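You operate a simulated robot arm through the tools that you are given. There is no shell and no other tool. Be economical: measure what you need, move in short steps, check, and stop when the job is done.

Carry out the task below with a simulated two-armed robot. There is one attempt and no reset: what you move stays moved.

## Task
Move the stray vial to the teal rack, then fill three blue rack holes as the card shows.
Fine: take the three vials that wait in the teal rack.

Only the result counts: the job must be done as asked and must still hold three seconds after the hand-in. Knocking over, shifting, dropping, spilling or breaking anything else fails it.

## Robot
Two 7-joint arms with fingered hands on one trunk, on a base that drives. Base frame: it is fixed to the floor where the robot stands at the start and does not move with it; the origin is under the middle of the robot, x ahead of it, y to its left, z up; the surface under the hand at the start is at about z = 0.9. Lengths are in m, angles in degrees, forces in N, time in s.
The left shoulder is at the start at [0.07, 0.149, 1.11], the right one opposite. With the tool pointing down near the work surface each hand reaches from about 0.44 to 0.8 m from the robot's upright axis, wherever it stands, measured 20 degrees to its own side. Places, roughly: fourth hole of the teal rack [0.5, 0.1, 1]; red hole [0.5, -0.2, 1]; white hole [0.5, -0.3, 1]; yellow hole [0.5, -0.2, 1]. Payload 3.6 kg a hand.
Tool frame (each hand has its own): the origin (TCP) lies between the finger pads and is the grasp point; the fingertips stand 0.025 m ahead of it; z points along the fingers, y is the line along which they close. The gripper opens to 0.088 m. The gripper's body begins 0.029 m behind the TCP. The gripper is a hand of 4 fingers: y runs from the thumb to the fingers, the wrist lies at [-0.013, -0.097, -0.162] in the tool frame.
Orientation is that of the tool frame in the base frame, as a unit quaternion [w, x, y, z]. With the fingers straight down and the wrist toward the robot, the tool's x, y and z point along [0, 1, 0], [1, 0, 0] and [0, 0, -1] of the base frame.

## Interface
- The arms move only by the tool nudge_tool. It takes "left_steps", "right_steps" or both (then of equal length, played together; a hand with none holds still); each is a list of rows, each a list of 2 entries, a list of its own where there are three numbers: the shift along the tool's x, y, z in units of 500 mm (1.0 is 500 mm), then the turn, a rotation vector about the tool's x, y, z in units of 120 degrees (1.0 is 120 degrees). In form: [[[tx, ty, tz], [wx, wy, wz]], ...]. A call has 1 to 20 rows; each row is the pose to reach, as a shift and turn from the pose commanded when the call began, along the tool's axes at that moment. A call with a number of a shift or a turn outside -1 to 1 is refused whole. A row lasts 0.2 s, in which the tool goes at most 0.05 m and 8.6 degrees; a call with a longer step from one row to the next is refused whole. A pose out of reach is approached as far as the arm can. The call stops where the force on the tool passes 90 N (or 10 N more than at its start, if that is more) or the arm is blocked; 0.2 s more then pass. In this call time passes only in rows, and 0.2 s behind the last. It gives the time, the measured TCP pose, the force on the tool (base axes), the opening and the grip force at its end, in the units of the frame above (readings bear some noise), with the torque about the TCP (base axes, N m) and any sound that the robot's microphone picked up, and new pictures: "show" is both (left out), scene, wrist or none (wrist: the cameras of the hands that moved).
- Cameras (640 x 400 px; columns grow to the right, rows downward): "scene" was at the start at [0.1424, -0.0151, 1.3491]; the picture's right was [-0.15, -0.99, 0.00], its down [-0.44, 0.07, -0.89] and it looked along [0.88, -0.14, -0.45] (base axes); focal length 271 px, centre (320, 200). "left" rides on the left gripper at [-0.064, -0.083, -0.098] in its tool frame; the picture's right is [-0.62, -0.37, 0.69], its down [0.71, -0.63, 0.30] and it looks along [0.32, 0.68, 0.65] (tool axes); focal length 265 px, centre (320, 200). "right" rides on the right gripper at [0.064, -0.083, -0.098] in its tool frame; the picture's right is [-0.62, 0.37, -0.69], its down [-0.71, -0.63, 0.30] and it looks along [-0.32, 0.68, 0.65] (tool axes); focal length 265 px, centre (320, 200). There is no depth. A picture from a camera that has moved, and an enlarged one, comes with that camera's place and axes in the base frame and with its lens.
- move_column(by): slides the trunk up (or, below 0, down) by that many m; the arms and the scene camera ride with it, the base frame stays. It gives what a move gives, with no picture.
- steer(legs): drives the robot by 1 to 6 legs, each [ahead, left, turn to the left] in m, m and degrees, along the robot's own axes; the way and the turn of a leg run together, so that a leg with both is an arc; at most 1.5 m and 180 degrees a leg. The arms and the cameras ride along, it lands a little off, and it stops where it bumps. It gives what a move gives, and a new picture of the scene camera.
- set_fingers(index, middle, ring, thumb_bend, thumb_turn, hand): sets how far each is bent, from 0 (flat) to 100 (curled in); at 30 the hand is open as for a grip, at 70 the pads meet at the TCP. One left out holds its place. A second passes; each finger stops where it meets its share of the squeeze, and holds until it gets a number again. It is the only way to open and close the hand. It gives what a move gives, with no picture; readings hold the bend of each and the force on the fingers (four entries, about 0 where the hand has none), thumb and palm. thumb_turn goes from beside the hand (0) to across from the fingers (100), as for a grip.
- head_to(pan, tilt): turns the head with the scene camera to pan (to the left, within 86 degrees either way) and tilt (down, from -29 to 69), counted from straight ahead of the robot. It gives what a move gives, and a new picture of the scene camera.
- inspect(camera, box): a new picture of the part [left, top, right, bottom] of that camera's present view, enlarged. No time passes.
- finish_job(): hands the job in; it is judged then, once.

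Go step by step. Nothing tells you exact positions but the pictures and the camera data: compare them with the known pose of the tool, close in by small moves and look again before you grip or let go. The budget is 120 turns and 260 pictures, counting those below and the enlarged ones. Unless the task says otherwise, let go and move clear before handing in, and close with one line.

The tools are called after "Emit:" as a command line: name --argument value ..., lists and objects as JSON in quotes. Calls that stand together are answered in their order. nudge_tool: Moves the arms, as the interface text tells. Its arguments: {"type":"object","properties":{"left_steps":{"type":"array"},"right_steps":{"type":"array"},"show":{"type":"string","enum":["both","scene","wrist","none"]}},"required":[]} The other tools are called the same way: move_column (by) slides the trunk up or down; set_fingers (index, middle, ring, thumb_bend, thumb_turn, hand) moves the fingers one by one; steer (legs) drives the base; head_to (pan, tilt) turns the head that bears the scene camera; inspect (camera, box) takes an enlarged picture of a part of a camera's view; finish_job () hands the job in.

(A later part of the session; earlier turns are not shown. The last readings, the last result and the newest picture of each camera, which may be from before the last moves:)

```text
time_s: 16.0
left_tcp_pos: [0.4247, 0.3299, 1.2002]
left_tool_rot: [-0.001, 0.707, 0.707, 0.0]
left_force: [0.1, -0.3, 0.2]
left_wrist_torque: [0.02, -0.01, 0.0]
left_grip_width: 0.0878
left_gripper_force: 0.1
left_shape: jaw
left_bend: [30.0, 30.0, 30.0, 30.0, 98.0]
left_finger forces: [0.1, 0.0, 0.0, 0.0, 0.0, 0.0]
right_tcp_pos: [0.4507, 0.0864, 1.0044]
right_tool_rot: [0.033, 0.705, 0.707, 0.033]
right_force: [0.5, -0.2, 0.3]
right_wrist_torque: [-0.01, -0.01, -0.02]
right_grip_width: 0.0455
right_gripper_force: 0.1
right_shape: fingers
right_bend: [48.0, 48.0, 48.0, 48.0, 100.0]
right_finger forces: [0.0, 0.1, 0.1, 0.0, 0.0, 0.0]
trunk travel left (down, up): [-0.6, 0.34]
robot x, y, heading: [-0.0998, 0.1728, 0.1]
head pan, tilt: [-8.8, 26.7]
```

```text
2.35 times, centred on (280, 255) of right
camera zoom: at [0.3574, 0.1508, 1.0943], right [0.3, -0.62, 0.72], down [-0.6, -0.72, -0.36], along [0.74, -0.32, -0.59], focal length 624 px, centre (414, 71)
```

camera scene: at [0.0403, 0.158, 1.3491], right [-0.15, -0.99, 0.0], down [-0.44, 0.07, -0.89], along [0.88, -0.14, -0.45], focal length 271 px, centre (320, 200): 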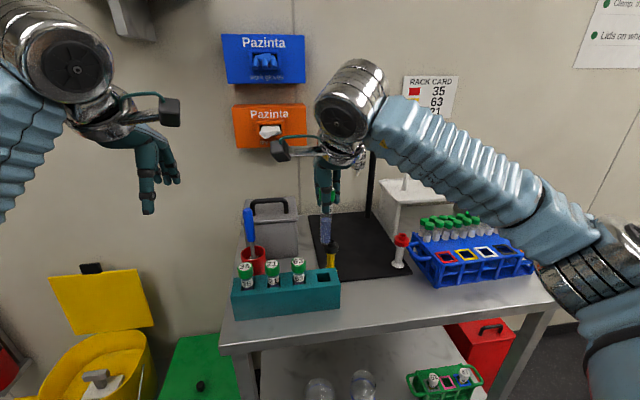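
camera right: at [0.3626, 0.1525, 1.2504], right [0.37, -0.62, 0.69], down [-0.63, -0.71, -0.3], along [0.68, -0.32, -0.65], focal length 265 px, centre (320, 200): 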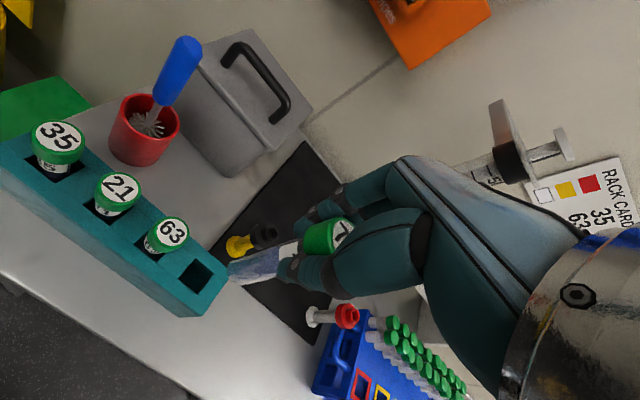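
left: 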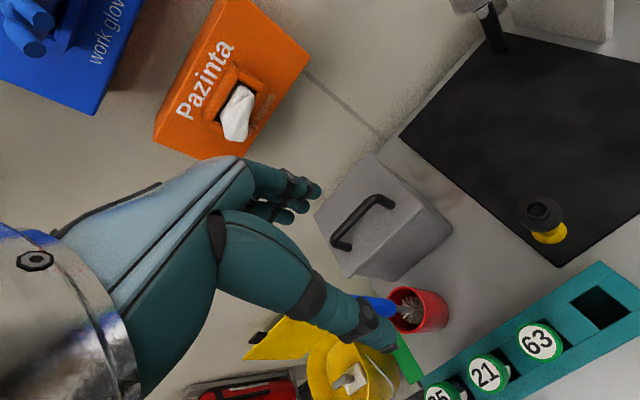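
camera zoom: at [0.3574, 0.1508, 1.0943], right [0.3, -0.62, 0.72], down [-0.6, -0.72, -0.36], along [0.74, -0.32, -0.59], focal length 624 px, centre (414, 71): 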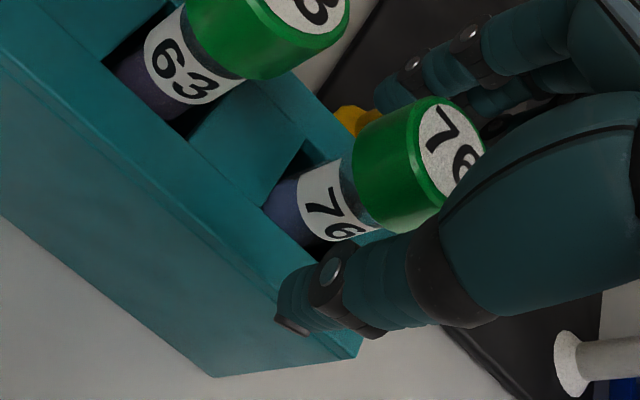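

Vial 76 is in teal hole four. Lifting straight up and moving over vial 35.

Emit:
nudge_tool --right_steps '[[[0, 0.003, -0.03], [0, 0, 0]], [[0, 0.008, -0.09], [0, 0, 0]], [[0, 0.017, -0.18], [0, 0, 0]], [[0, 0.018, -0.2], [0.045, 0, 0]], [[0.09, 0.018, -0.2], [0.045, 0, 0]], [[0.18, 0.018, -0.2], [0.045, 0, 0]], [[0.26, 0.018, -0.2], [0.045, 0, 0]], [[0.296, 0.018, -0.2], [0.045, 0, 0]]]'

Emit:
inspect --camera "scene" --box '[220, 190, 370, 320]'

Emit:
inspect --camera "right" --box '[160, 150, 400, 350]'

```text
time_s: 17.8
left_tcp_pos: [0.4241, 0.331, 1.2005]
left_tool_rot: [0.001, 0.707, 0.707, -0.001]
left_force: [0.0, -0.6, 0.1]
left_wrist_torque: [0.0, 0.0, 0.03]
left_grip_width: 0.0877
left_gripper_force: 0.2
left_shape: jaw
left_bend: [30.0, 30.0, 30.0, 30.0, 98.0]
left_finger forces: [0.0, 0.1, 0.0, 0.0, 0.0, 0.0]
right_tcp_pos: [0.4496, 0.2366, 1.1044]
right_tool_rot: [-0.001, 0.707, 0.707, 0.0]
right_force: [0.3, 0.9, -0.5]
right_wrist_torque: [-0.02, -0.01, 0.03]
right_grip_width: 0.0454
right_gripper_force: 0.0
right_shape: fingers
right_bend: [48.0, 48.0, 48.0, 48.0, 100.0]
right_finger forces: [0.0, 0.0, 0.0, 0.0, 0.1, 0.0]
trunk travel left (down, up): [-0.6, 0.34]
robot x, y, heading: [-0.0983, 0.1705, 0.2]
head pan, tilt: [-8.8, 26.7]
camera scene: at [0.0399, 0.1581, 1.3492], right [-0.15, -0.99, 0.0], down [-0.44, 0.07, -0.89], along [0.88, -0.14, -0.45], focal length 271 px, centre (320, 200)
camera right: at [0.3645, 0.3006, 1.2039], right [0.37, -0.62, 0.69], down [-0.63, -0.71, -0.3], along [0.68, -0.32, -0.65], focal length 265 px, centre (320, 200)
```

scene: 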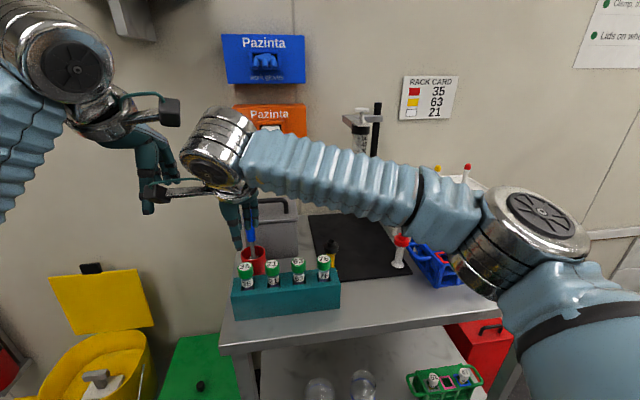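
right: 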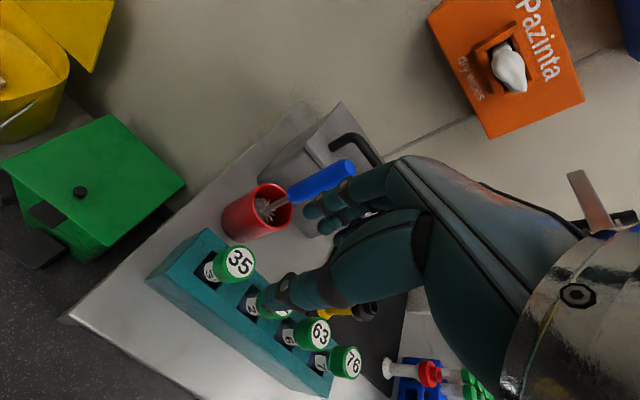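

```text
3.08 times, centred on (295, 255) of scene
camera zoom: at [0.0399, 0.1581, 1.3492], right [-0.15, -0.99, 0.0], down [-0.44, 0.07, -0.89], along [0.88, -0.14, -0.45], focal length 833 px, centre (397, 31)
```

zoom: 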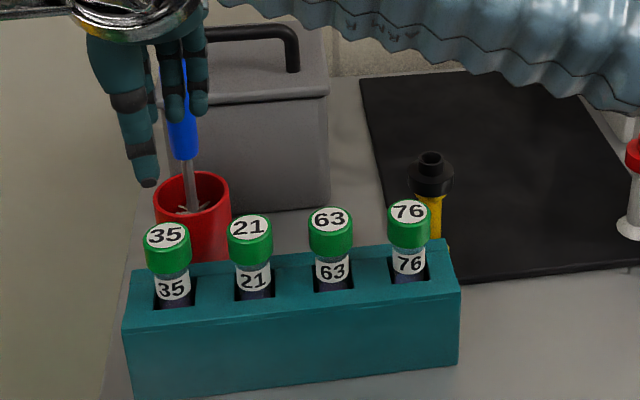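

```text
2.00 times, centred on (280, 250) of right
camera zoom: at [0.3645, 0.3006, 1.2039], right [0.37, -0.62, 0.69], down [-0.63, -0.71, -0.3], along [0.68, -0.32, -0.65], focal length 531 px, centre (400, 100)
```

zoom: 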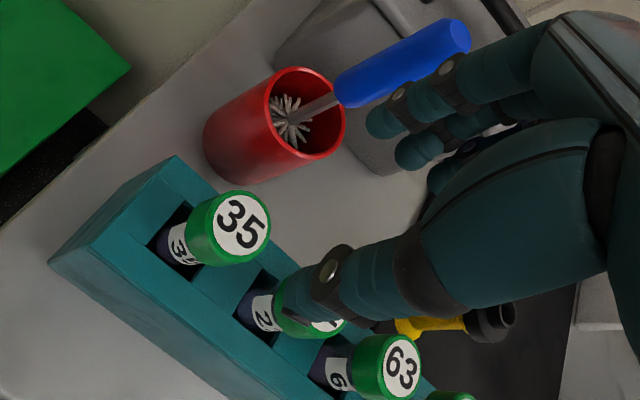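

Aligned over 35 (cap at (.4505,.237)); the brush handle has clearance behind the fingers. Lowering to the grip height.

Emit:
nudge_tool --right_steps '[[[0, 0.002, 0.08], [0, 0, 0]], [[0, 0.002, 0.14], [0, 0, 0]], [[0, 0.002, 0.18], [0, 0, 0]], [[0, 0.002, 0.205], [0, 0, 0]]]' --show "none"

Emit:
inspect --camera "right" --box '[200, 150, 440, 350]'

Emit:
inspect --camera "scene" --box '[210, 180, 330, 310]'

```text
time_s: 18.8
left_tcp_pos: [0.4258, 0.3301, 1.2]
left_tool_rot: [0.0, 0.706, 0.708, 0.0]
left_force: [-0.5, 0.2, 0.7]
left_wrist_torque: [-0.03, 0.0, -0.02]
left_grip_width: 0.0878
left_gripper_force: 0.1
left_shape: jaw
left_bend: [30.0, 30.0, 30.0, 30.0, 98.0]
left_finger forces: [0.1, 0.0, 0.1, 0.0, 0.0, 0.0]
right_tcp_pos: [0.4504, 0.2363, 1.0021]
right_tool_rot: [0.001, 0.707, 0.707, 0.0]
right_force: [0.0, -0.7, 0.7]
right_wrist_torque: [0.01, -0.01, 0.03]
right_grip_width: 0.0455
right_gripper_force: 0.2
right_shape: fingers
right_bend: [48.0, 48.0, 48.0, 48.0, 100.0]
right_finger forces: [0.0, 0.1, 0.0, 0.0, 0.1, 0.0]
trunk travel left (down, up): [-0.6, 0.34]
robot x, y, heading: [-0.1044, 0.1682, -0.3]
head pan, tilt: [-8.8, 26.7]
```

```text
2.00 times, centred on (320, 250) of right
camera zoom: at [0.3662, 0.2999, 1.1018], right [0.37, -0.62, 0.69], down [-0.63, -0.71, -0.3], along [0.68, -0.32, -0.65], focal length 531 px, centre (320, 100)
```

zoom: 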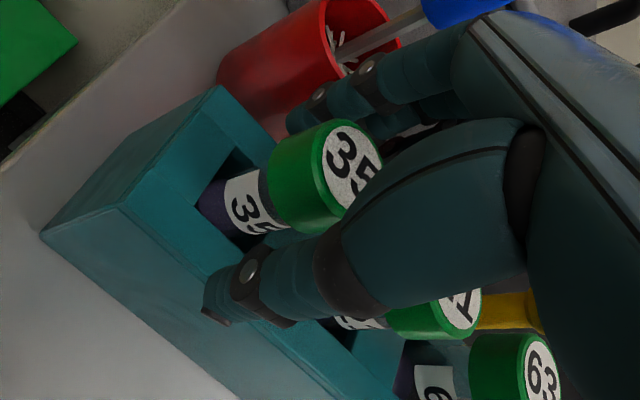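

```text
3.08 times, centred on (270, 245) of scene
camera zoom: at [0.0407, 0.1572, 1.3491], right [-0.15, -0.99, 0.0], down [-0.45, 0.07, -0.89], along [0.88, -0.14, -0.45], focal length 833 px, centre (474, 62)
```

zoom: 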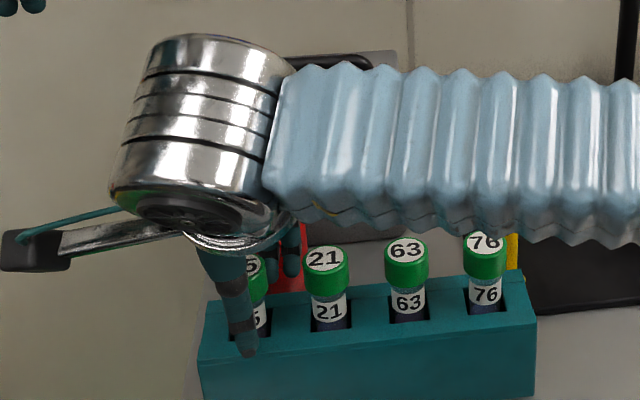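

Emit:
set_fingers --hand "right" --index 64 --middle 70 --ring 64 --thumb_bend 70

Emit:
nudge_tool --right_steps '[[[0, 0, -0.03], [0, 0, 0]], [[0, 0, -0.08], [0, 0, 0]], [[0, 0, -0.14], [0, 0, 0]], [[0, 0, -0.2], [0, 0, 0]], [[0, 0, -0.26], [0, 0, 0]], [[0, 0, -0.3], [0, 0, 0]]]'

Emit:
inspect --camera "scene" --box '[210, 170, 330, 310]'

Emit:
inspect --camera "right" --box '[160, 180, 360, 380]'

```text
time_s: 19.8
left_tcp_pos: [0.4252, 0.33, 1.1997]
left_tool_rot: [0.0, 0.706, 0.708, 0.0]
left_force: [-0.2, -0.6, 0.4]
left_wrist_torque: [-0.01, -0.03, 0.01]
left_grip_width: 0.0877
left_gripper_force: 0.1
left_shape: jaw
left_bend: [30.0, 30.0, 30.0, 30.0, 98.0]
left_finger forces: [0.0, 0.1, 0.0, 0.0, 0.0, 0.0]
right_tcp_pos: [0.4497, 0.2352, 1.0032]
right_tool_rot: [0.0, 0.706, 0.708, -0.001]
right_force: [1.1, 0.5, -0.9]
right_wrist_torque: [-0.01, -0.02, 0.01]
right_grip_width: 0.0152
right_gripper_force: 4.9
right_shape: fingers
right_bend: [60.0, 66.0, 64.0, 65.0, 100.0]
right_finger forces: [2.9, 2.6, 0.0, 0.1, 4.8, 0.0]
trunk travel left (down, up): [-0.6, 0.34]
robot x, y, heading: [-0.1039, 0.1741, 0.2]
head pan, tilt: [-8.8, 26.7]
```

```text
time_s: 21.2
left_tcp_pos: [0.425, 0.3316, 1.2006]
left_tool_rot: [0.001, 0.706, 0.709, 0.001]
left_force: [-1.9, 6.6, 2.6]
left_wrist_torque: [-0.89, 0.04, -0.67]
left_grip_width: 0.0877
left_gripper_force: 0.0
left_shape: jaw
left_bend: [30.0, 30.0, 30.0, 30.0, 98.0]
left_finger forces: [0.1, 0.1, 0.0, 0.0, 0.0, 0.0]
right_tcp_pos: [0.451, 0.2338, 1.1518]
right_tool_rot: [0.0, 0.707, 0.707, 0.001]
right_force: [-0.5, -0.8, -0.5]
right_wrist_torque: [-0.03, 0.01, 0.01]
right_grip_width: 0.0151
right_gripper_force: 4.8
right_shape: fingers
right_bend: [60.0, 67.0, 64.0, 65.0, 100.0]
right_finger forces: [2.6, 2.3, 0.0, 0.0, 4.5, 0.0]
trunk travel left (down, up): [-0.6, 0.34]
robot x, y, heading: [-0.1006, 0.1713, 0.0]
head pan, tilt: [-8.8, 26.7]
camera scene: at [0.0396, 0.1571, 1.3492], right [-0.15, -0.99, 0.0], down [-0.44, 0.07, -0.89], along [0.88, -0.14, -0.45], focal length 271 px, centre (320, 200)
camera right: at [0.3661, 0.2983, 1.2508], right [0.37, -0.62, 0.69], down [-0.63, -0.71, -0.3], along [0.68, -0.32, -0.65], focal length 265 px, centre (320, 200)
```

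scene: 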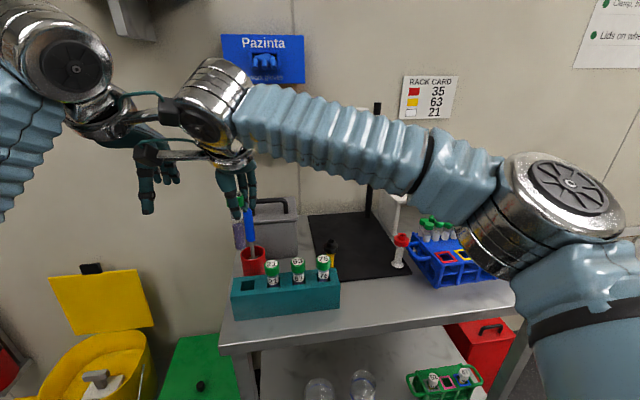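
right: 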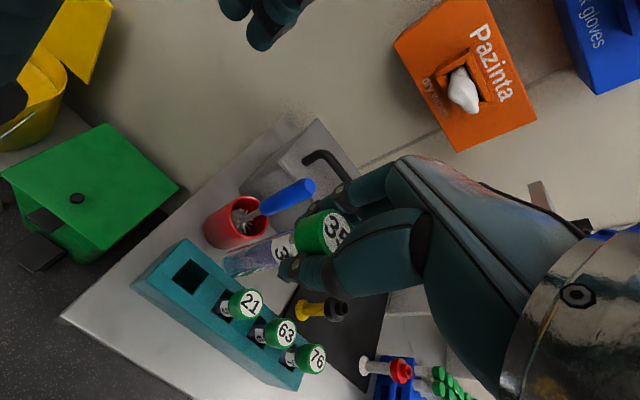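

```text
2.86 times, centred on (270, 240) of scene
camera zoom: at [0.0396, 0.1571, 1.3492], right [-0.15, -0.99, 0.0], down [-0.44, 0.07, -0.89], along [0.88, -0.14, -0.45], focal length 773 px, centre (463, 86)
```

zoom: 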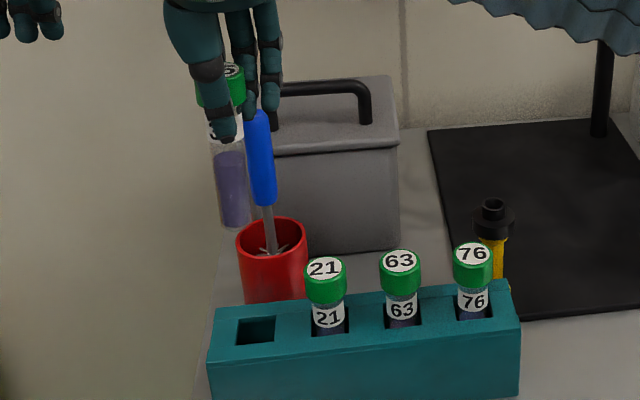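

```text
2.00 times, centred on (260, 280) of right
camera zoom: at [0.3661, 0.2983, 1.2508], right [0.37, -0.62, 0.69], down [-0.63, -0.71, -0.3], along [0.68, -0.32, -0.65], focal length 531 px, centre (440, 40)
```

zoom: 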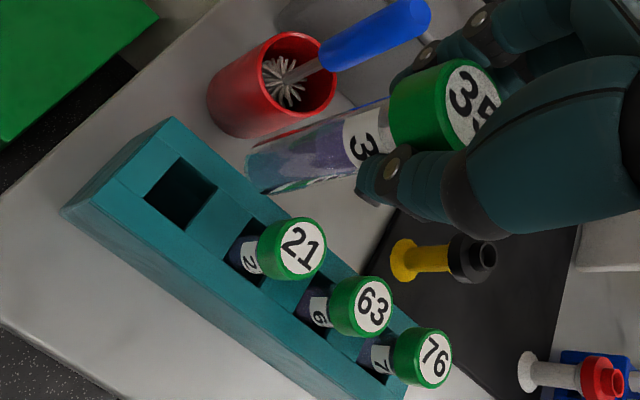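

The right wrist is lightly touching the left hand (6.6 N). I'll move the left hand away to the left and up while carrying 35 toward the red hole.

Emit:
nudge_tool --right_steps '[[[-0.03, 0, 0], [0, 0, 0]], [[-0.1, 0.004, 0], [0, 0, 0]], [[-0.19, 0.01, 0], [0, 0, 0]], [[-0.28, 0.015, 0], [0, 0, 0]], [[-0.37, 0.02, 0], [0, 0, 0]], [[-0.46, 0.024, 0], [0, 0, 0]], [[-0.55, 0.028, 0], [0, 0, 0]], [[-0.64, 0.032, 0], [0, 0, 0]], [[-0.73, 0.037, 0], [0, 0, 0]], [[-0.8, 0.041, 0], [0, 0, 0]], [[-0.85, 0.042, 0], [0, 0, 0]]]' --left_steps '[[[0.05, 0, 0], [0, 0, 0]], [[0.1, 0, 0], [0, 0, 0]], [[0.15, 0, -0.03], [0, 0, 0]], [[0.2, 0, -0.06], [0, 0, 0]], [[0.24, 0, -0.1], [0, 0, 0]], [[0.24, 0, -0.15], [0, 0, 0]], [[0.24, 0, -0.15], [0, 0, 0]], [[0.24, 0, -0.15], [0, 0, 0]], [[0.24, 0, -0.15], [0, 0, 0]], [[0.24, 0, -0.15], [0, 0, 0]], [[0.24, 0, -0.15], [0, 0, 0]]]' --show "scene"

Emit:
inspect --camera "scene" --box '[400, 160, 530, 290]'

Emit:
inspect --camera "right" --box '[140, 190, 360, 380]'

```text
time_s: 23.6
left_tcp_pos: [0.4238, 0.4489, 1.2755]
left_tool_rot: [0.0, 0.706, 0.708, 0.0]
left_force: [-0.6, -0.2, 0.1]
left_wrist_torque: [0.01, 0.01, -0.01]
left_grip_width: 0.0877
left_gripper_force: 0.1
left_shape: jaw
left_bend: [30.0, 30.0, 30.0, 30.0, 98.0]
left_finger forces: [0.0, 0.0, 0.1, 0.0, 0.1, 0.1]
right_tcp_pos: [0.4712, -0.1906, 1.1493]
right_tool_rot: [0.0, 0.707, 0.707, 0.0]
right_force: [0.2, -1.2, -0.6]
right_wrist_torque: [-0.02, 0.02, -0.01]
right_grip_width: 0.0153
right_gripper_force: 4.8
right_shape: fingers
right_bend: [60.0, 67.0, 64.0, 65.0, 100.0]
right_finger forces: [2.6, 2.2, 0.0, 0.0, 4.4, 0.0]
trunk travel left (down, up): [-0.6, 0.34]
robot x, y, heading: [-0.1015, 0.1736, -0.1]
head pan, tilt: [-8.8, 26.7]
camera scene: at [0.0397, 0.1559, 1.3492], right [-0.15, -0.99, 0.0], down [-0.44, 0.07, -0.89], along [0.88, -0.13, -0.45], focal length 271 px, centre (320, 200)
```

scene: 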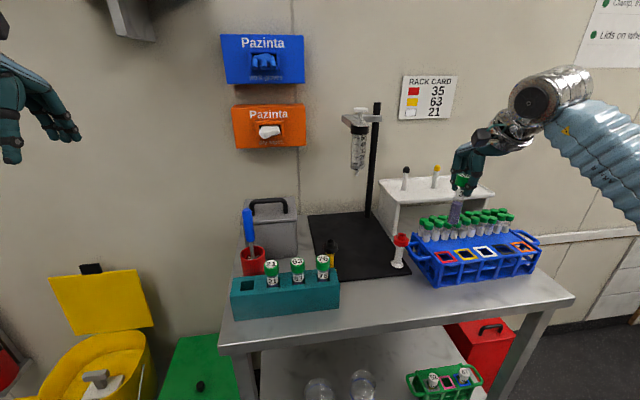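

```text
3.08 times, centred on (465, 225) of scene
camera zoom: at [0.0397, 0.1559, 1.3492], right [-0.15, -0.99, 0.0], down [-0.44, 0.07, -0.89], along [0.88, -0.13, -0.45], focal length 833 px, centre (-126, 123)
```

zoom: 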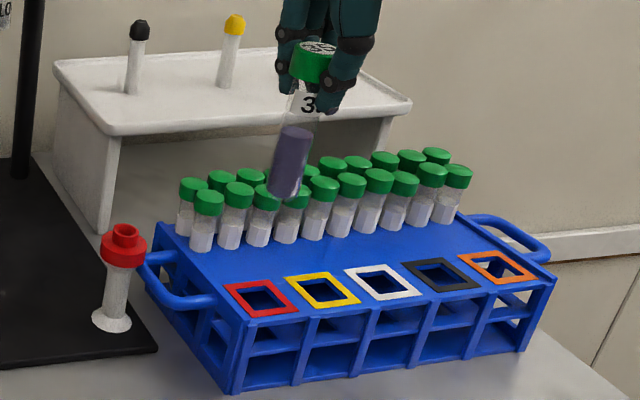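

```text
2.11 times, centred on (250, 285) of right
camera zoom: at [0.3871, -0.1271, 1.2499], right [0.37, -0.62, 0.69], down [-0.63, -0.72, -0.3], along [0.68, -0.32, -0.65], focal length 559 px, centre (467, 21)
```

zoom: 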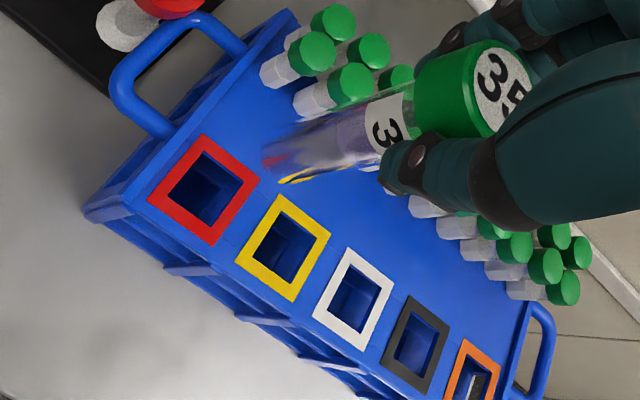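

Vial 35 leans about 7° (bottom toward the robot) and 4° sideways. Straightening it.

Emit:
nudge_tool --right_steps '[[[0, 0, 0], [-0.03, -0.018, 0]], [[0, 0, 0], [-0.058, -0.036, 0]]]' --show "none"

Emit:
inspect --camera "scene" --box '[420, 160, 520, 280]'

Emit:
inspect --camera "right" --box '[160, 190, 360, 350]'

```text
time_s: 24.2
left_tcp_pos: [0.4241, 0.45, 1.2745]
left_tool_rot: [0.0, 0.707, 0.707, 0.0]
left_force: [0.6, 1.0, 0.4]
left_wrist_torque: [0.01, 0.0, 0.0]
left_grip_width: 0.0875
left_gripper_force: 0.1
left_shape: jaw
left_bend: [30.0, 30.0, 30.0, 30.0, 98.0]
left_finger forces: [0.1, 0.1, 0.1, 0.1, 0.1, 0.0]
right_tcp_pos: [0.4721, -0.1916, 1.1506]
right_tool_rot: [0.07, 0.705, 0.705, 0.018]
right_force: [-0.4, 0.1, -0.2]
right_wrist_torque: [0.0, -0.02, -0.02]
right_grip_width: 0.015
right_gripper_force: 4.3
right_shape: fingers
right_bend: [60.0, 67.0, 64.0, 65.0, 100.0]
right_finger forces: [2.5, 2.2, 0.0, 0.0, 4.5, 0.0]
trunk travel left (down, up): [-0.6, 0.34]
robot x, y, heading: [-0.1027, 0.1683, -0.0]
head pan, tilt: [-8.8, 26.7]
```

```text
3.33 times, centred on (470, 220) of scene
camera zoom: at [0.0394, 0.1562, 1.3493], right [-0.15, -0.99, 0.0], down [-0.44, 0.07, -0.89], along [0.88, -0.13, -0.45], focal length 902 px, centre (-180, 133)
```

zoom: 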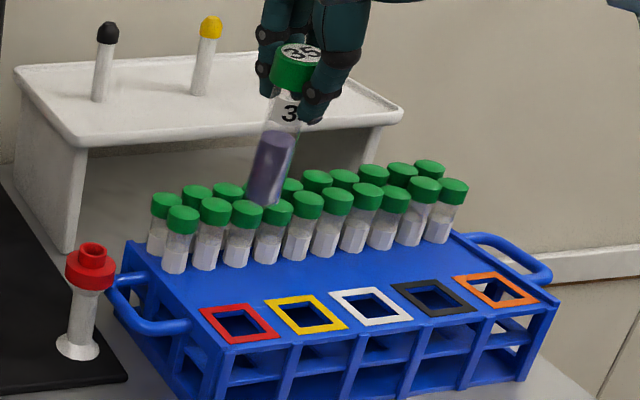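

```text
2.50 times, centred on (260, 270) of right
camera zoom: at [0.3759, -0.1201, 1.234], right [0.28, -0.56, 0.78], down [-0.59, -0.74, -0.32], along [0.76, -0.37, -0.54], focal length 664 px, centre (470, 25)
```

zoom: 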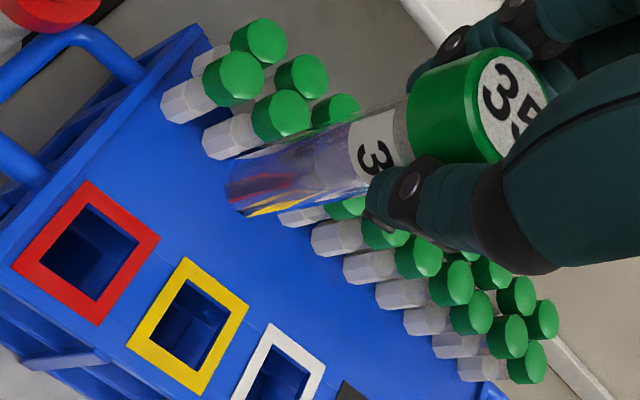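

The vial is now nearly vertical with its bottom at (.4745,-.189). The red hole measures (.4725,-.193), so I'll lower while shifting to it.

Emit:
nudge_tool --right_steps '[[[-0.002, -0.014, 0.075], [0, 0, 0]], [[0.003, -0.0226, 0.1486], [0, 0, 0]]]' --show "none"

Emit:
inspect --camera "scene" --box '[420, 180, 520, 280]'

Emit:
inspect --camera "right" --box '[160, 190, 360, 350]'

```text
time_s: 24.8
left_tcp_pos: [0.424, 0.4508, 1.2752]
left_tool_rot: [0.0, 0.707, 0.708, 0.0]
left_force: [0.8, 0.2, 0.3]
left_wrist_torque: [-0.02, -0.04, 0.03]
left_grip_width: 0.0877
left_gripper_force: 0.0
left_shape: jaw
left_bend: [30.0, 30.0, 30.0, 30.0, 98.0]
left_finger forces: [0.0, 0.1, 0.1, 0.0, 0.1, 0.0]
right_tcp_pos: [0.4696, -0.1961, 1.0766]
right_tool_rot: [0.07, 0.705, 0.706, 0.018]
right_force: [0.5, 1.2, 0.7]
right_wrist_torque: [0.03, -0.03, 0.03]
right_grip_width: 0.0151
right_gripper_force: 4.7
right_shape: fingers
right_bend: [60.0, 67.0, 64.0, 65.0, 100.0]
right_finger forces: [2.5, 2.1, 0.0, 0.0, 4.4, 0.0]
trunk travel left (down, up): [-0.6, 0.34]
robot x, y, heading: [-0.1048, 0.1737, 0.6]
head pan, tilt: [-8.8, 26.7]
```

```text
4.00 times, centred on (470, 230) of scene
camera zoom: at [0.0399, 0.156, 1.3492], right [-0.15, -0.99, 0.0], down [-0.44, 0.07, -0.89], along [0.88, -0.13, -0.45], focal length 1083 px, centre (-280, 80)
```

zoom: 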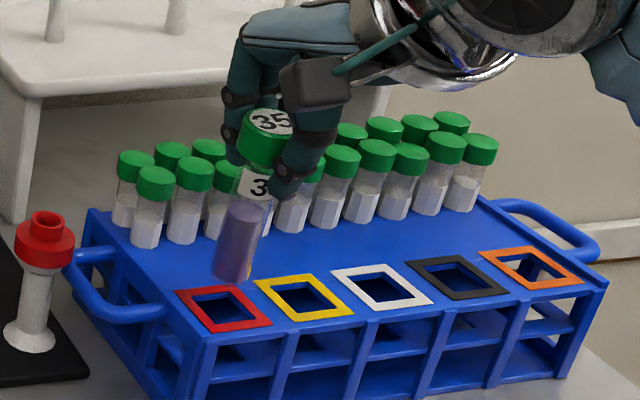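

```text
2.50 times, centred on (260, 270) of right
camera zoom: at [0.375, -0.1248, 1.1589], right [0.28, -0.56, 0.78], down [-0.59, -0.74, -0.33], along [0.76, -0.37, -0.54], focal length 664 px, centre (470, 25)
```

zoom: 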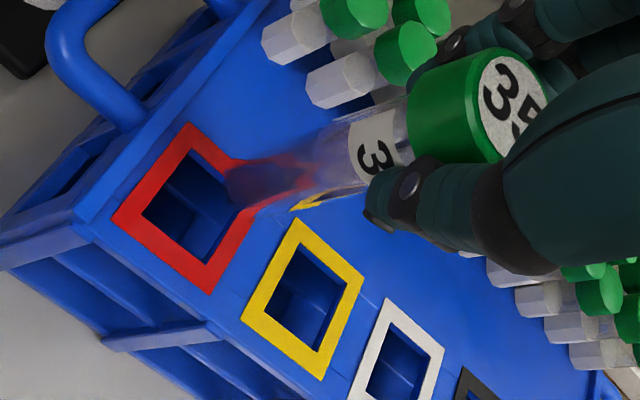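

Emit:
nudge_tool --right_steps '[[[0.002, -0.006, 0], [0, 0, 0]], [[0.004, -0.01, 0.03], [0, 0, 0]], [[0.0064, -0.0134, 0.0585], [0, 0, 0]]]' --show "none"

Emit:
inspect --camera "scene" --box '[420, 180, 520, 280]'

Emit:
inspect --camera "right" --box '[160, 190, 360, 350]'

```text
time_s: 25.6
left_tcp_pos: [0.4258, 0.4508, 1.2753]
left_tool_rot: [0.001, 0.707, 0.708, 0.0]
left_force: [0.0, -0.1, 0.0]
left_wrist_torque: [-0.02, 0.02, 0.0]
left_grip_width: 0.0878
left_gripper_force: 0.1
left_shape: jaw
left_bend: [30.0, 30.0, 30.0, 30.0, 98.0]
left_finger forces: [0.1, 0.0, 0.0, 0.1, 0.0, 0.0]
right_tcp_pos: [0.4662, -0.1947, 1.045]
right_tool_rot: [0.07, 0.705, 0.706, 0.017]
right_force: [-0.8, 0.2, -0.1]
right_wrist_torque: [-0.01, 0.02, 0.01]
right_grip_width: 0.0148
right_gripper_force: 4.5
right_shape: fingers
right_bend: [61.0, 67.0, 64.0, 65.0, 100.0]
right_finger forces: [2.6, 2.0, 0.1, 0.0, 4.5, 0.1]
trunk travel left (down, up): [-0.6, 0.34]
robot x, y, heading: [-0.1029, 0.1746, 0.1]
head pan, tilt: [-8.8, 26.7]
```

```text
4.00 times, centred on (470, 230) of scene
camera zoom: at [0.0402, 0.1573, 1.3492], right [-0.15, -0.99, 0.0], down [-0.44, 0.07, -0.89], along [0.88, -0.14, -0.45], focal length 1083 px, centre (-280, 80)
```

zoom: 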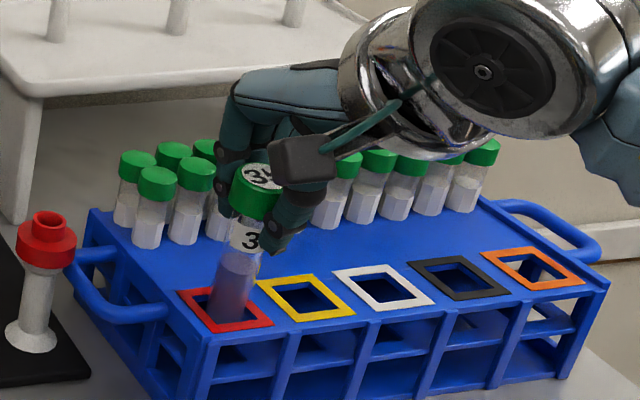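

```text
2.50 times, centred on (260, 270) of right
camera zoom: at [0.3714, -0.1237, 1.1284], right [0.28, -0.56, 0.78], down [-0.59, -0.74, -0.32], along [0.76, -0.37, -0.54], focal length 664 px, centre (470, 25)
```

zoom: 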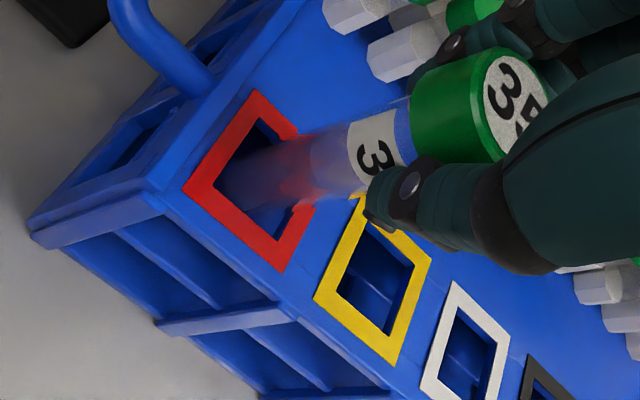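

Emit:
nudge_tool --right_steps '[[[0.0015, -0.0025, 0.02], [0, 0, 0]], [[0.003, -0.005, 0.04], [0, 0, 0]], [[0.0045, -0.0075, 0.06], [0, 0, 0]]]' --show "none"

Emit:
inspect --camera "scene" --box '[420, 180, 520, 280]'

Emit:
inspect --camera "right" --box '[160, 190, 360, 350]'

```text
time_s: 26.4
left_tcp_pos: [0.4248, 0.4488, 1.2761]
left_tool_rot: [0.0, 0.707, 0.707, 0.0]
left_force: [-0.4, -0.3, 0.1]
left_wrist_torque: [0.01, 0.0, 0.01]
left_grip_width: 0.0878
left_gripper_force: 0.1
left_shape: jaw
left_bend: [30.0, 30.0, 30.0, 30.0, 98.0]
left_finger forces: [0.0, 0.0, 0.0, 0.1, 0.0, 0.1]
right_tcp_pos: [0.4653, -0.1948, 1.0155]
right_tool_rot: [0.069, 0.705, 0.706, 0.016]
right_force: [0.3, 0.8, 0.1]
right_wrist_torque: [0.01, 0.03, 0.04]
right_grip_width: 0.0149
right_gripper_force: 4.1
right_shape: fingers
right_bend: [61.0, 67.0, 64.0, 65.0, 100.0]
right_finger forces: [2.9, 2.1, 0.0, 0.1, 4.3, 0.0]
trunk travel left (down, up): [-0.6, 0.34]
robot x, y, heading: [-0.1028, 0.1682, 0.3]
head pan, tilt: [-8.8, 26.7]
```

```text
4.00 times, centred on (470, 230) of scene
camera zoom: at [0.04, 0.1567, 1.3492], right [-0.15, -0.99, 0.0], down [-0.44, 0.07, -0.89], along [0.88, -0.13, -0.45], focal length 1083 px, centre (-280, 80)
```

zoom: 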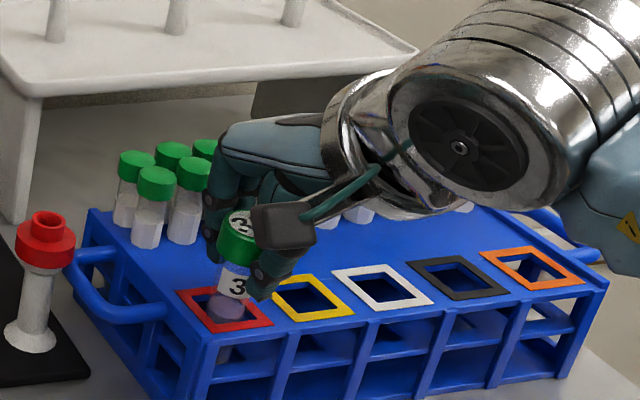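

```text
2.50 times, centred on (260, 270) of right
camera zoom: at [0.3706, -0.1237, 1.0986], right [0.28, -0.56, 0.78], down [-0.59, -0.74, -0.32], along [0.76, -0.37, -0.54], focal length 664 px, centre (470, 25)
```

zoom: 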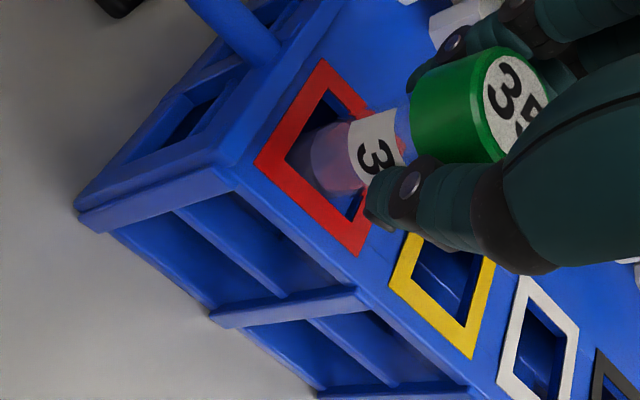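

Emit:
nudge_tool --right_steps '[[[0.001, -0.0015, 0.012], [0, 0, 0]], [[0.002, -0.003, 0.022], [0, 0, 0]], [[0.0022, -0.0035, 0.027], [0, 0, 0]]]' --show "none"

Emit:
inspect --camera "right" --box '[160, 190, 360, 350]'

```text
time_s: 27.2
left_tcp_pos: [0.4237, 0.4509, 1.2761]
left_tool_rot: [-0.001, 0.706, 0.708, 0.0]
left_force: [0.2, -0.5, 1.2]
left_wrist_torque: [-0.01, 0.02, 0.02]
left_grip_width: 0.0874
left_gripper_force: 0.1
left_shape: jaw
left_bend: [30.0, 30.0, 30.0, 30.0, 98.0]
left_finger forces: [0.1, 0.0, 0.0, 0.0, 0.0, 0.1]
right_tcp_pos: [0.467, -0.1948, 1.0011]
right_tool_rot: [0.07, 0.705, 0.705, 0.017]
right_force: [2.8, 0.1, 1.5]
right_wrist_torque: [0.01, 0.0, -0.02]
right_grip_width: 0.0149
right_gripper_force: 4.9
right_shape: fingers
right_bend: [60.0, 67.0, 64.0, 66.0, 100.0]
right_finger forces: [3.8, 2.6, 0.1, 0.0, 3.7, 0.0]
trunk travel left (down, up): [-0.6, 0.34]
robot x, y, heading: [-0.1032, 0.1683, 0.1]
head pan, tilt: [-8.8, 26.7]
```

```text
2.50 times, centred on (260, 270) of right
camera zoom: at [0.3713, -0.1236, 1.0852], right [0.28, -0.56, 0.78], down [-0.59, -0.74, -0.32], along [0.76, -0.37, -0.54], focal length 664 px, centre (470, 25)
```

zoom: 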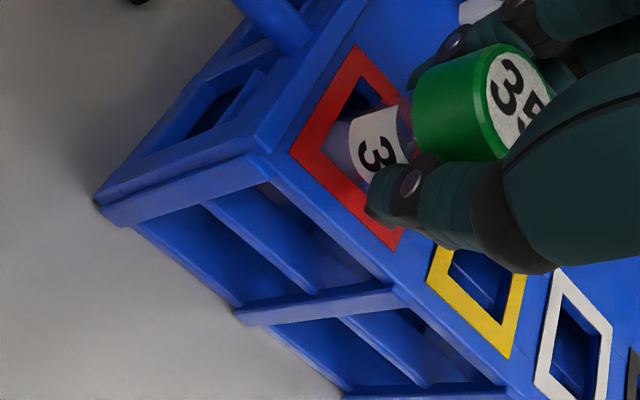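

Contact force is rising at seating height. Releasing 35.

Emit:
set_fingers --hand "right" --index 50 --middle 50 --ring 50 --thumb_bend 46

Emit:
inspect --camera "right" --box '[200, 150, 400, 310]'

Emit:
inspect --camera "scene" --box '[420, 180, 520, 280]'

```text
time_s: 28.2
left_tcp_pos: [0.4252, 0.4496, 1.2756]
left_tool_rot: [0.0, 0.706, 0.708, 0.001]
left_force: [0.2, 0.2, -0.3]
left_wrist_torque: [0.02, -0.01, 0.02]
left_grip_width: 0.0877
left_gripper_force: 0.1
left_shape: jaw
left_bend: [30.0, 30.0, 30.0, 30.0, 98.0]
left_finger forces: [0.1, 0.0, 0.0, 0.0, 0.1, 0.1]
right_tcp_pos: [0.4666, -0.1957, 1.002]
right_tool_rot: [0.069, 0.705, 0.706, 0.017]
right_force: [0.0, 0.2, -0.2]
right_wrist_torque: [0.01, -0.05, 0.03]
right_grip_width: 0.0452
right_gripper_force: 0.0
right_shape: fingers
right_bend: [50.0, 50.0, 50.0, 46.0, 100.0]
right_finger forces: [0.0, 0.1, 0.0, 0.0, 0.0, 0.1]
trunk travel left (down, up): [-0.6, 0.34]
robot x, y, heading: [-0.0995, 0.1716, 0.3]
head pan, tilt: [-8.8, 26.7]
```

```text
2.50 times, centred on (300, 230) of right
camera zoom: at [0.371, -0.1236, 1.0852], right [0.28, -0.56, 0.78], down [-0.59, -0.74, -0.32], along [0.76, -0.37, -0.54], focal length 664 px, centre (370, 125)
```

zoom: 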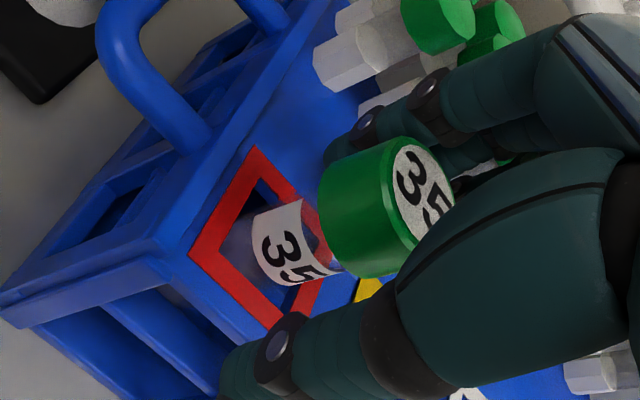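

```text
4.00 times, centred on (470, 230) of scene
camera zoom: at [0.04, 0.1569, 1.3492], right [-0.15, -0.99, 0.0], down [-0.44, 0.07, -0.89], along [0.88, -0.13, -0.45], focal length 1083 px, centre (-280, 80)
```

zoom: 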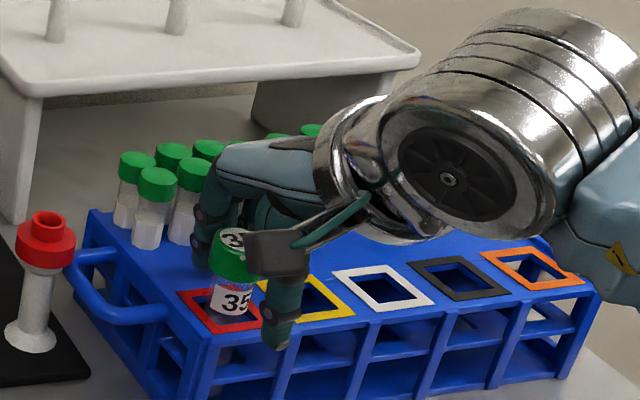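

35 is seated in the red hole. Lifting clear and moving back over vial 21.

Emit:
nudge_tool --right_steps '[[[-0.002, 0.004, -0.03], [0, 0, 0]], [[-0.0066, 0.0112, -0.09], [0, 0, 0]], [[-0.0132, 0.022, -0.178], [0, 0, 0]], [[-0.0147, 0.0248, -0.198], [0.029, 0.018, 0]], [[0.07, 0.021, -0.205], [0.058, 0.036, 0]], [[0.154, 0.018, -0.211], [0.058, 0.036, 0]], [[0.238, 0.015, -0.218], [0.058, 0.036, 0]], [[0.322, 0.012, -0.225], [0.058, 0.036, 0]], [[0.406, 0.008, -0.231], [0.058, 0.036, 0]], [[0.49, 0.005, -0.238], [0.058, 0.036, 0]], [[0.574, 0.002, -0.244], [0.058, 0.036, 0]], [[0.658, -0.002, -0.251], [0.058, 0.036, 0]], [[0.72, -0.004, -0.256], [0.058, 0.036, 0]], [[0.7426, -0.005, -0.2576], [0.058, 0.036, 0]]]' --show "scene"

Emit:
inspect --camera "scene" --box '[220, 220, 340, 320]'

Emit:
inspect --camera "right" --box '[160, 170, 400, 370]'

Emit:
inspect --camera "scene" --box '[400, 200, 550, 300]'

```text
time_s: 31.2
left_tcp_pos: [0.4241, 0.4489, 1.2748]
left_tool_rot: [0.0, 0.707, 0.707, -0.001]
left_force: [0.2, -0.8, 0.1]
left_wrist_torque: [-0.01, 0.01, -0.01]
left_grip_width: 0.0876
left_gripper_force: 0.1
left_shape: jaw
left_bend: [30.0, 30.0, 30.0, 30.0, 98.0]
left_finger forces: [0.0, 0.0, 0.0, 0.0, 0.1, 0.1]
right_tcp_pos: [0.4501, 0.1866, 1.1003]
right_tool_rot: [0.0, 0.707, 0.707, -0.001]
right_force: [-0.3, 0.6, 0.0]
right_wrist_torque: [0.0, -0.02, 0.0]
right_grip_width: 0.0456
right_gripper_force: 0.0
right_shape: fingers
right_bend: [50.0, 50.0, 50.0, 46.0, 100.0]
right_finger forces: [0.1, 0.0, 0.1, 0.0, 0.0, 0.0]
trunk travel left (down, up): [-0.6, 0.34]
robot x, y, heading: [-0.1023, 0.1728, 0.0]
head pan, tilt: [-8.8, 26.7]
camera scene: at [0.0401, 0.1568, 1.3491], right [-0.15, -0.99, 0.0], down [-0.44, 0.07, -0.89], along [0.88, -0.13, -0.45], focal length 271 px, centre (320, 200)
```

scene: 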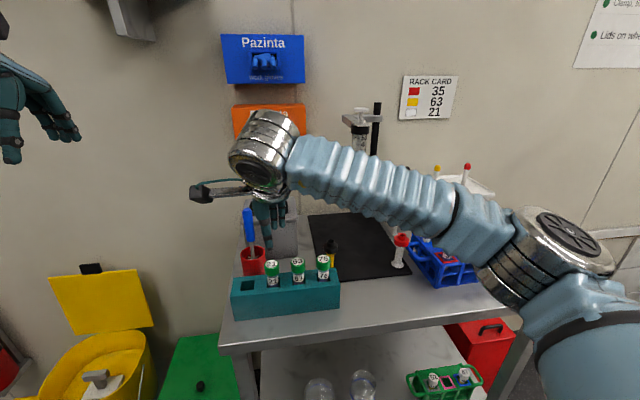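

```text
4.00 times, centred on (280, 270) of scene
camera zoom: at [0.0401, 0.1568, 1.3491], right [-0.15, -0.99, 0.0], down [-0.44, 0.07, -0.89], along [0.88, -0.13, -0.45], focal length 1083 px, centre (480, -80)
```

zoom: 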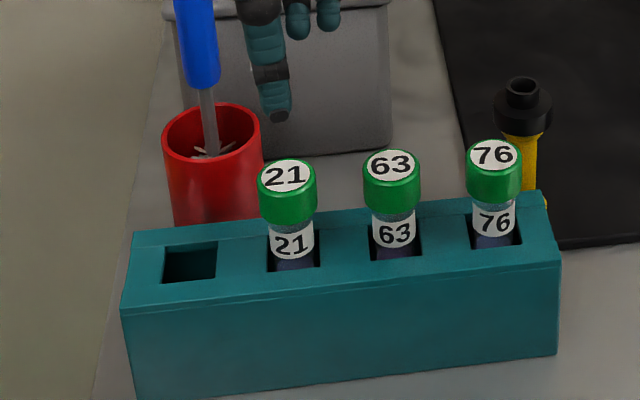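

```text
2.00 times, centred on (280, 270) of right
camera zoom: at [0.3661, 0.2509, 1.1995], right [0.37, -0.62, 0.69], down [-0.63, -0.71, -0.3], along [0.68, -0.32, -0.65], focal length 531 px, centre (400, 60)
```

zoom: 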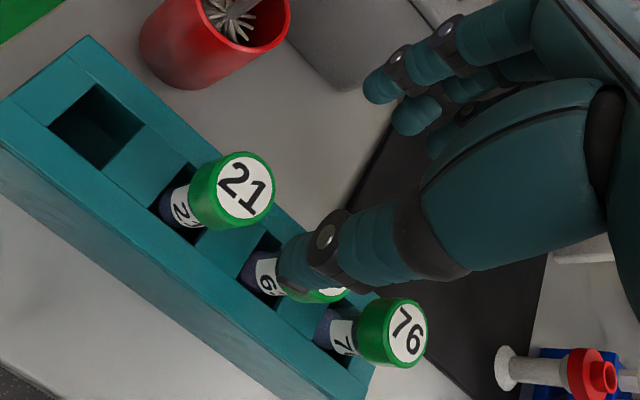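

```text
4.00 times, centred on (475, 250) of scene
camera zoom: at [0.0401, 0.1568, 1.3491], right [-0.15, -0.99, 0.0], down [-0.44, 0.07, -0.89], along [0.88, -0.13, -0.45], focal length 1083 px, centre (-300, 0)
```

zoom: 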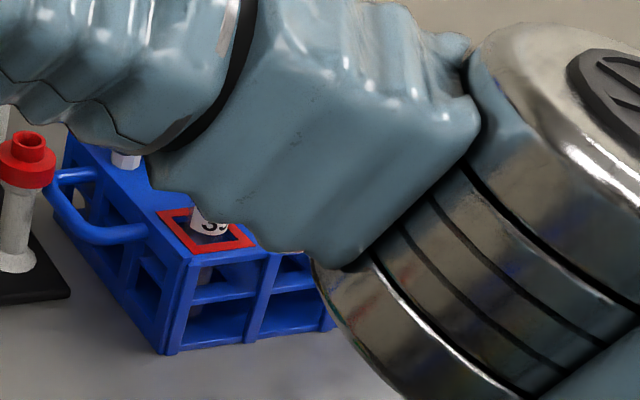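

Aligned over 21. Lowering to grip.

Emit:
nudge_tool --right_steps '[[[0.002, 0, 0.08], [0, 0, 0]], [[0.002, 0, 0.14], [0, 0, 0]], [[0.002, 0, 0.175], [0, 0, 0]], [[0.002, 0, 0.197], [0, 0, 0]]]' --show "none"

Emit:
inspect --camera "right" --box '[200, 150, 440, 350]'

```text
time_s: 32.2
left_tcp_pos: [0.4257, 0.4493, 1.276]
left_tool_rot: [-0.001, 0.707, 0.707, 0.0]
left_force: [-0.3, -0.2, 0.1]
left_wrist_torque: [-0.01, 0.01, -0.02]
left_grip_width: 0.0877
left_gripper_force: 0.0
left_shape: jaw
left_bend: [30.0, 30.0, 30.0, 30.0, 98.0]
left_finger forces: [0.0, 0.0, 0.1, 0.1, 0.0, 0.1]
right_tcp_pos: [0.4507, 0.1876, 1.0025]
right_tool_rot: [0.0, 0.707, 0.708, 0.0]
right_force: [0.7, -0.2, -0.1]
right_wrist_torque: [-0.01, 0.0, 0.03]
right_grip_width: 0.0452
right_gripper_force: 0.1
right_shape: fingers
right_bend: [50.0, 50.0, 50.0, 46.0, 100.0]
right_finger forces: [0.0, 0.0, 0.0, 0.1, 0.0, 0.1]
trunk travel left (down, up): [-0.6, 0.34]
robot x, y, heading: [-0.0996, 0.1704, 0.0]
head pan, tilt: [-8.8, 26.7]
```

```text
2.00 times, centred on (320, 250) of right
camera zoom: at [0.367, 0.2516, 1.1015], right [0.37, -0.62, 0.69], down [-0.63, -0.71, -0.3], along [0.68, -0.32, -0.65], focal length 531 px, centre (320, 100)
```

zoom: 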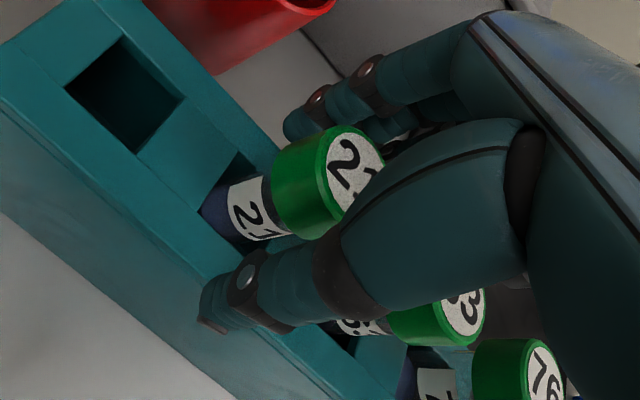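

Emit:
set_fingers --hand "right" --index 64 --middle 70 --ring 64 --thumb_bend 70

Emit:
nudge_tool --right_steps '[[[0, 0, -0.03], [0, 0, 0]], [[0, 0, -0.08], [0, 0, 0]], [[0, 0, -0.14], [0, 0, 0]], [[0, 0, -0.2], [0, 0, 0]], [[0, 0, -0.26], [0, 0, 0]], [[0, 0, -0.3], [0, 0, 0]]]'

```text
time_s: 33.2
left_tcp_pos: [0.425, 0.4502, 1.2753]
left_tool_rot: [0.0, 0.706, 0.708, 0.0]
left_force: [-0.7, -0.6, -0.1]
left_wrist_torque: [0.01, -0.01, -0.03]
left_grip_width: 0.0876
left_gripper_force: 0.0
left_shape: jaw
left_bend: [30.0, 30.0, 30.0, 30.0, 98.0]
left_finger forces: [0.0, 0.0, 0.0, 0.1, 0.1, 0.1]
right_tcp_pos: [0.451, 0.1872, 1.0024]
right_tool_rot: [0.0, 0.706, 0.708, 0.0]
right_force: [0.6, -0.6, -0.8]
right_wrist_torque: [-0.03, -0.06, -0.02]
right_grip_width: 0.0153
right_gripper_force: 5.0
right_shape: fingers
right_bend: [61.0, 66.0, 64.0, 64.0, 100.0]
right_finger forces: [2.1, 3.1, 0.1, 0.0, 4.8, 0.1]
trunk travel left (down, up): [-0.6, 0.34]
robot x, y, heading: [-0.0998, 0.1686, 0.3]
head pan, tilt: [-8.8, 26.7]
```

```text
time_s: 34.6
left_tcp_pos: [0.4254, 0.451, 1.2766]
left_tool_rot: [0.0, 0.707, 0.707, 0.001]
left_force: [-0.3, -0.3, 0.1]
left_wrist_torque: [0.0, 0.0, -0.01]
left_grip_width: 0.0876
left_gripper_force: 0.1
left_shape: jaw
left_bend: [30.0, 30.0, 30.0, 30.0, 98.0]
left_finger forces: [0.0, 0.0, 0.0, 0.1, 0.0, 0.0]
right_tcp_pos: [0.4504, 0.187, 1.1544]
right_tool_rot: [0.0, 0.707, 0.707, 0.0]
right_force: [-0.7, 0.1, 0.8]
right_wrist_torque: [0.05, -0.02, -0.01]
right_grip_width: 0.015
right_gripper_force: 3.9
right_shape: fingers
right_bend: [61.0, 66.0, 64.0, 64.0, 100.0]
right_finger forces: [1.9, 2.6, 0.1, 0.0, 4.6, 0.1]
trunk travel left (down, up): [-0.6, 0.34]
robot x, y, heading: [-0.1055, 0.1675, -0.0]
head pan, tilt: [-8.8, 26.7]
camera scene: at [0.0396, 0.1571, 1.3492], right [-0.15, -0.99, 0.0], down [-0.44, 0.07, -0.89], along [0.88, -0.14, -0.45], focal length 271 px, centre (320, 200)
camera right: at [0.366, 0.2514, 1.2524], right [0.37, -0.62, 0.69], down [-0.63, -0.71, -0.3], along [0.68, -0.32, -0.65], focal length 265 px, centre (320, 200)
```

scene: 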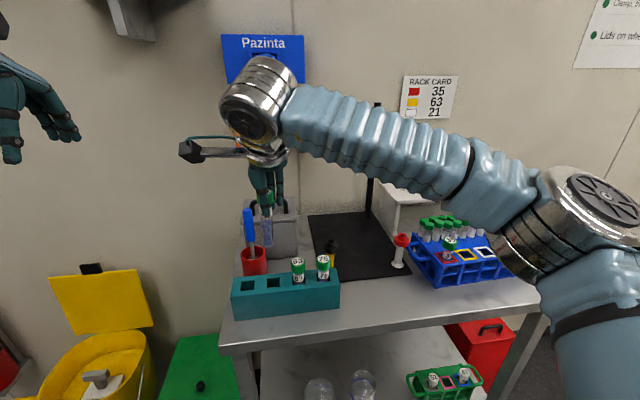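
right: 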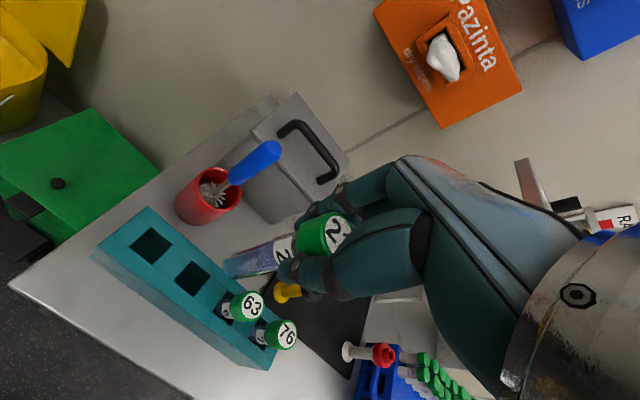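

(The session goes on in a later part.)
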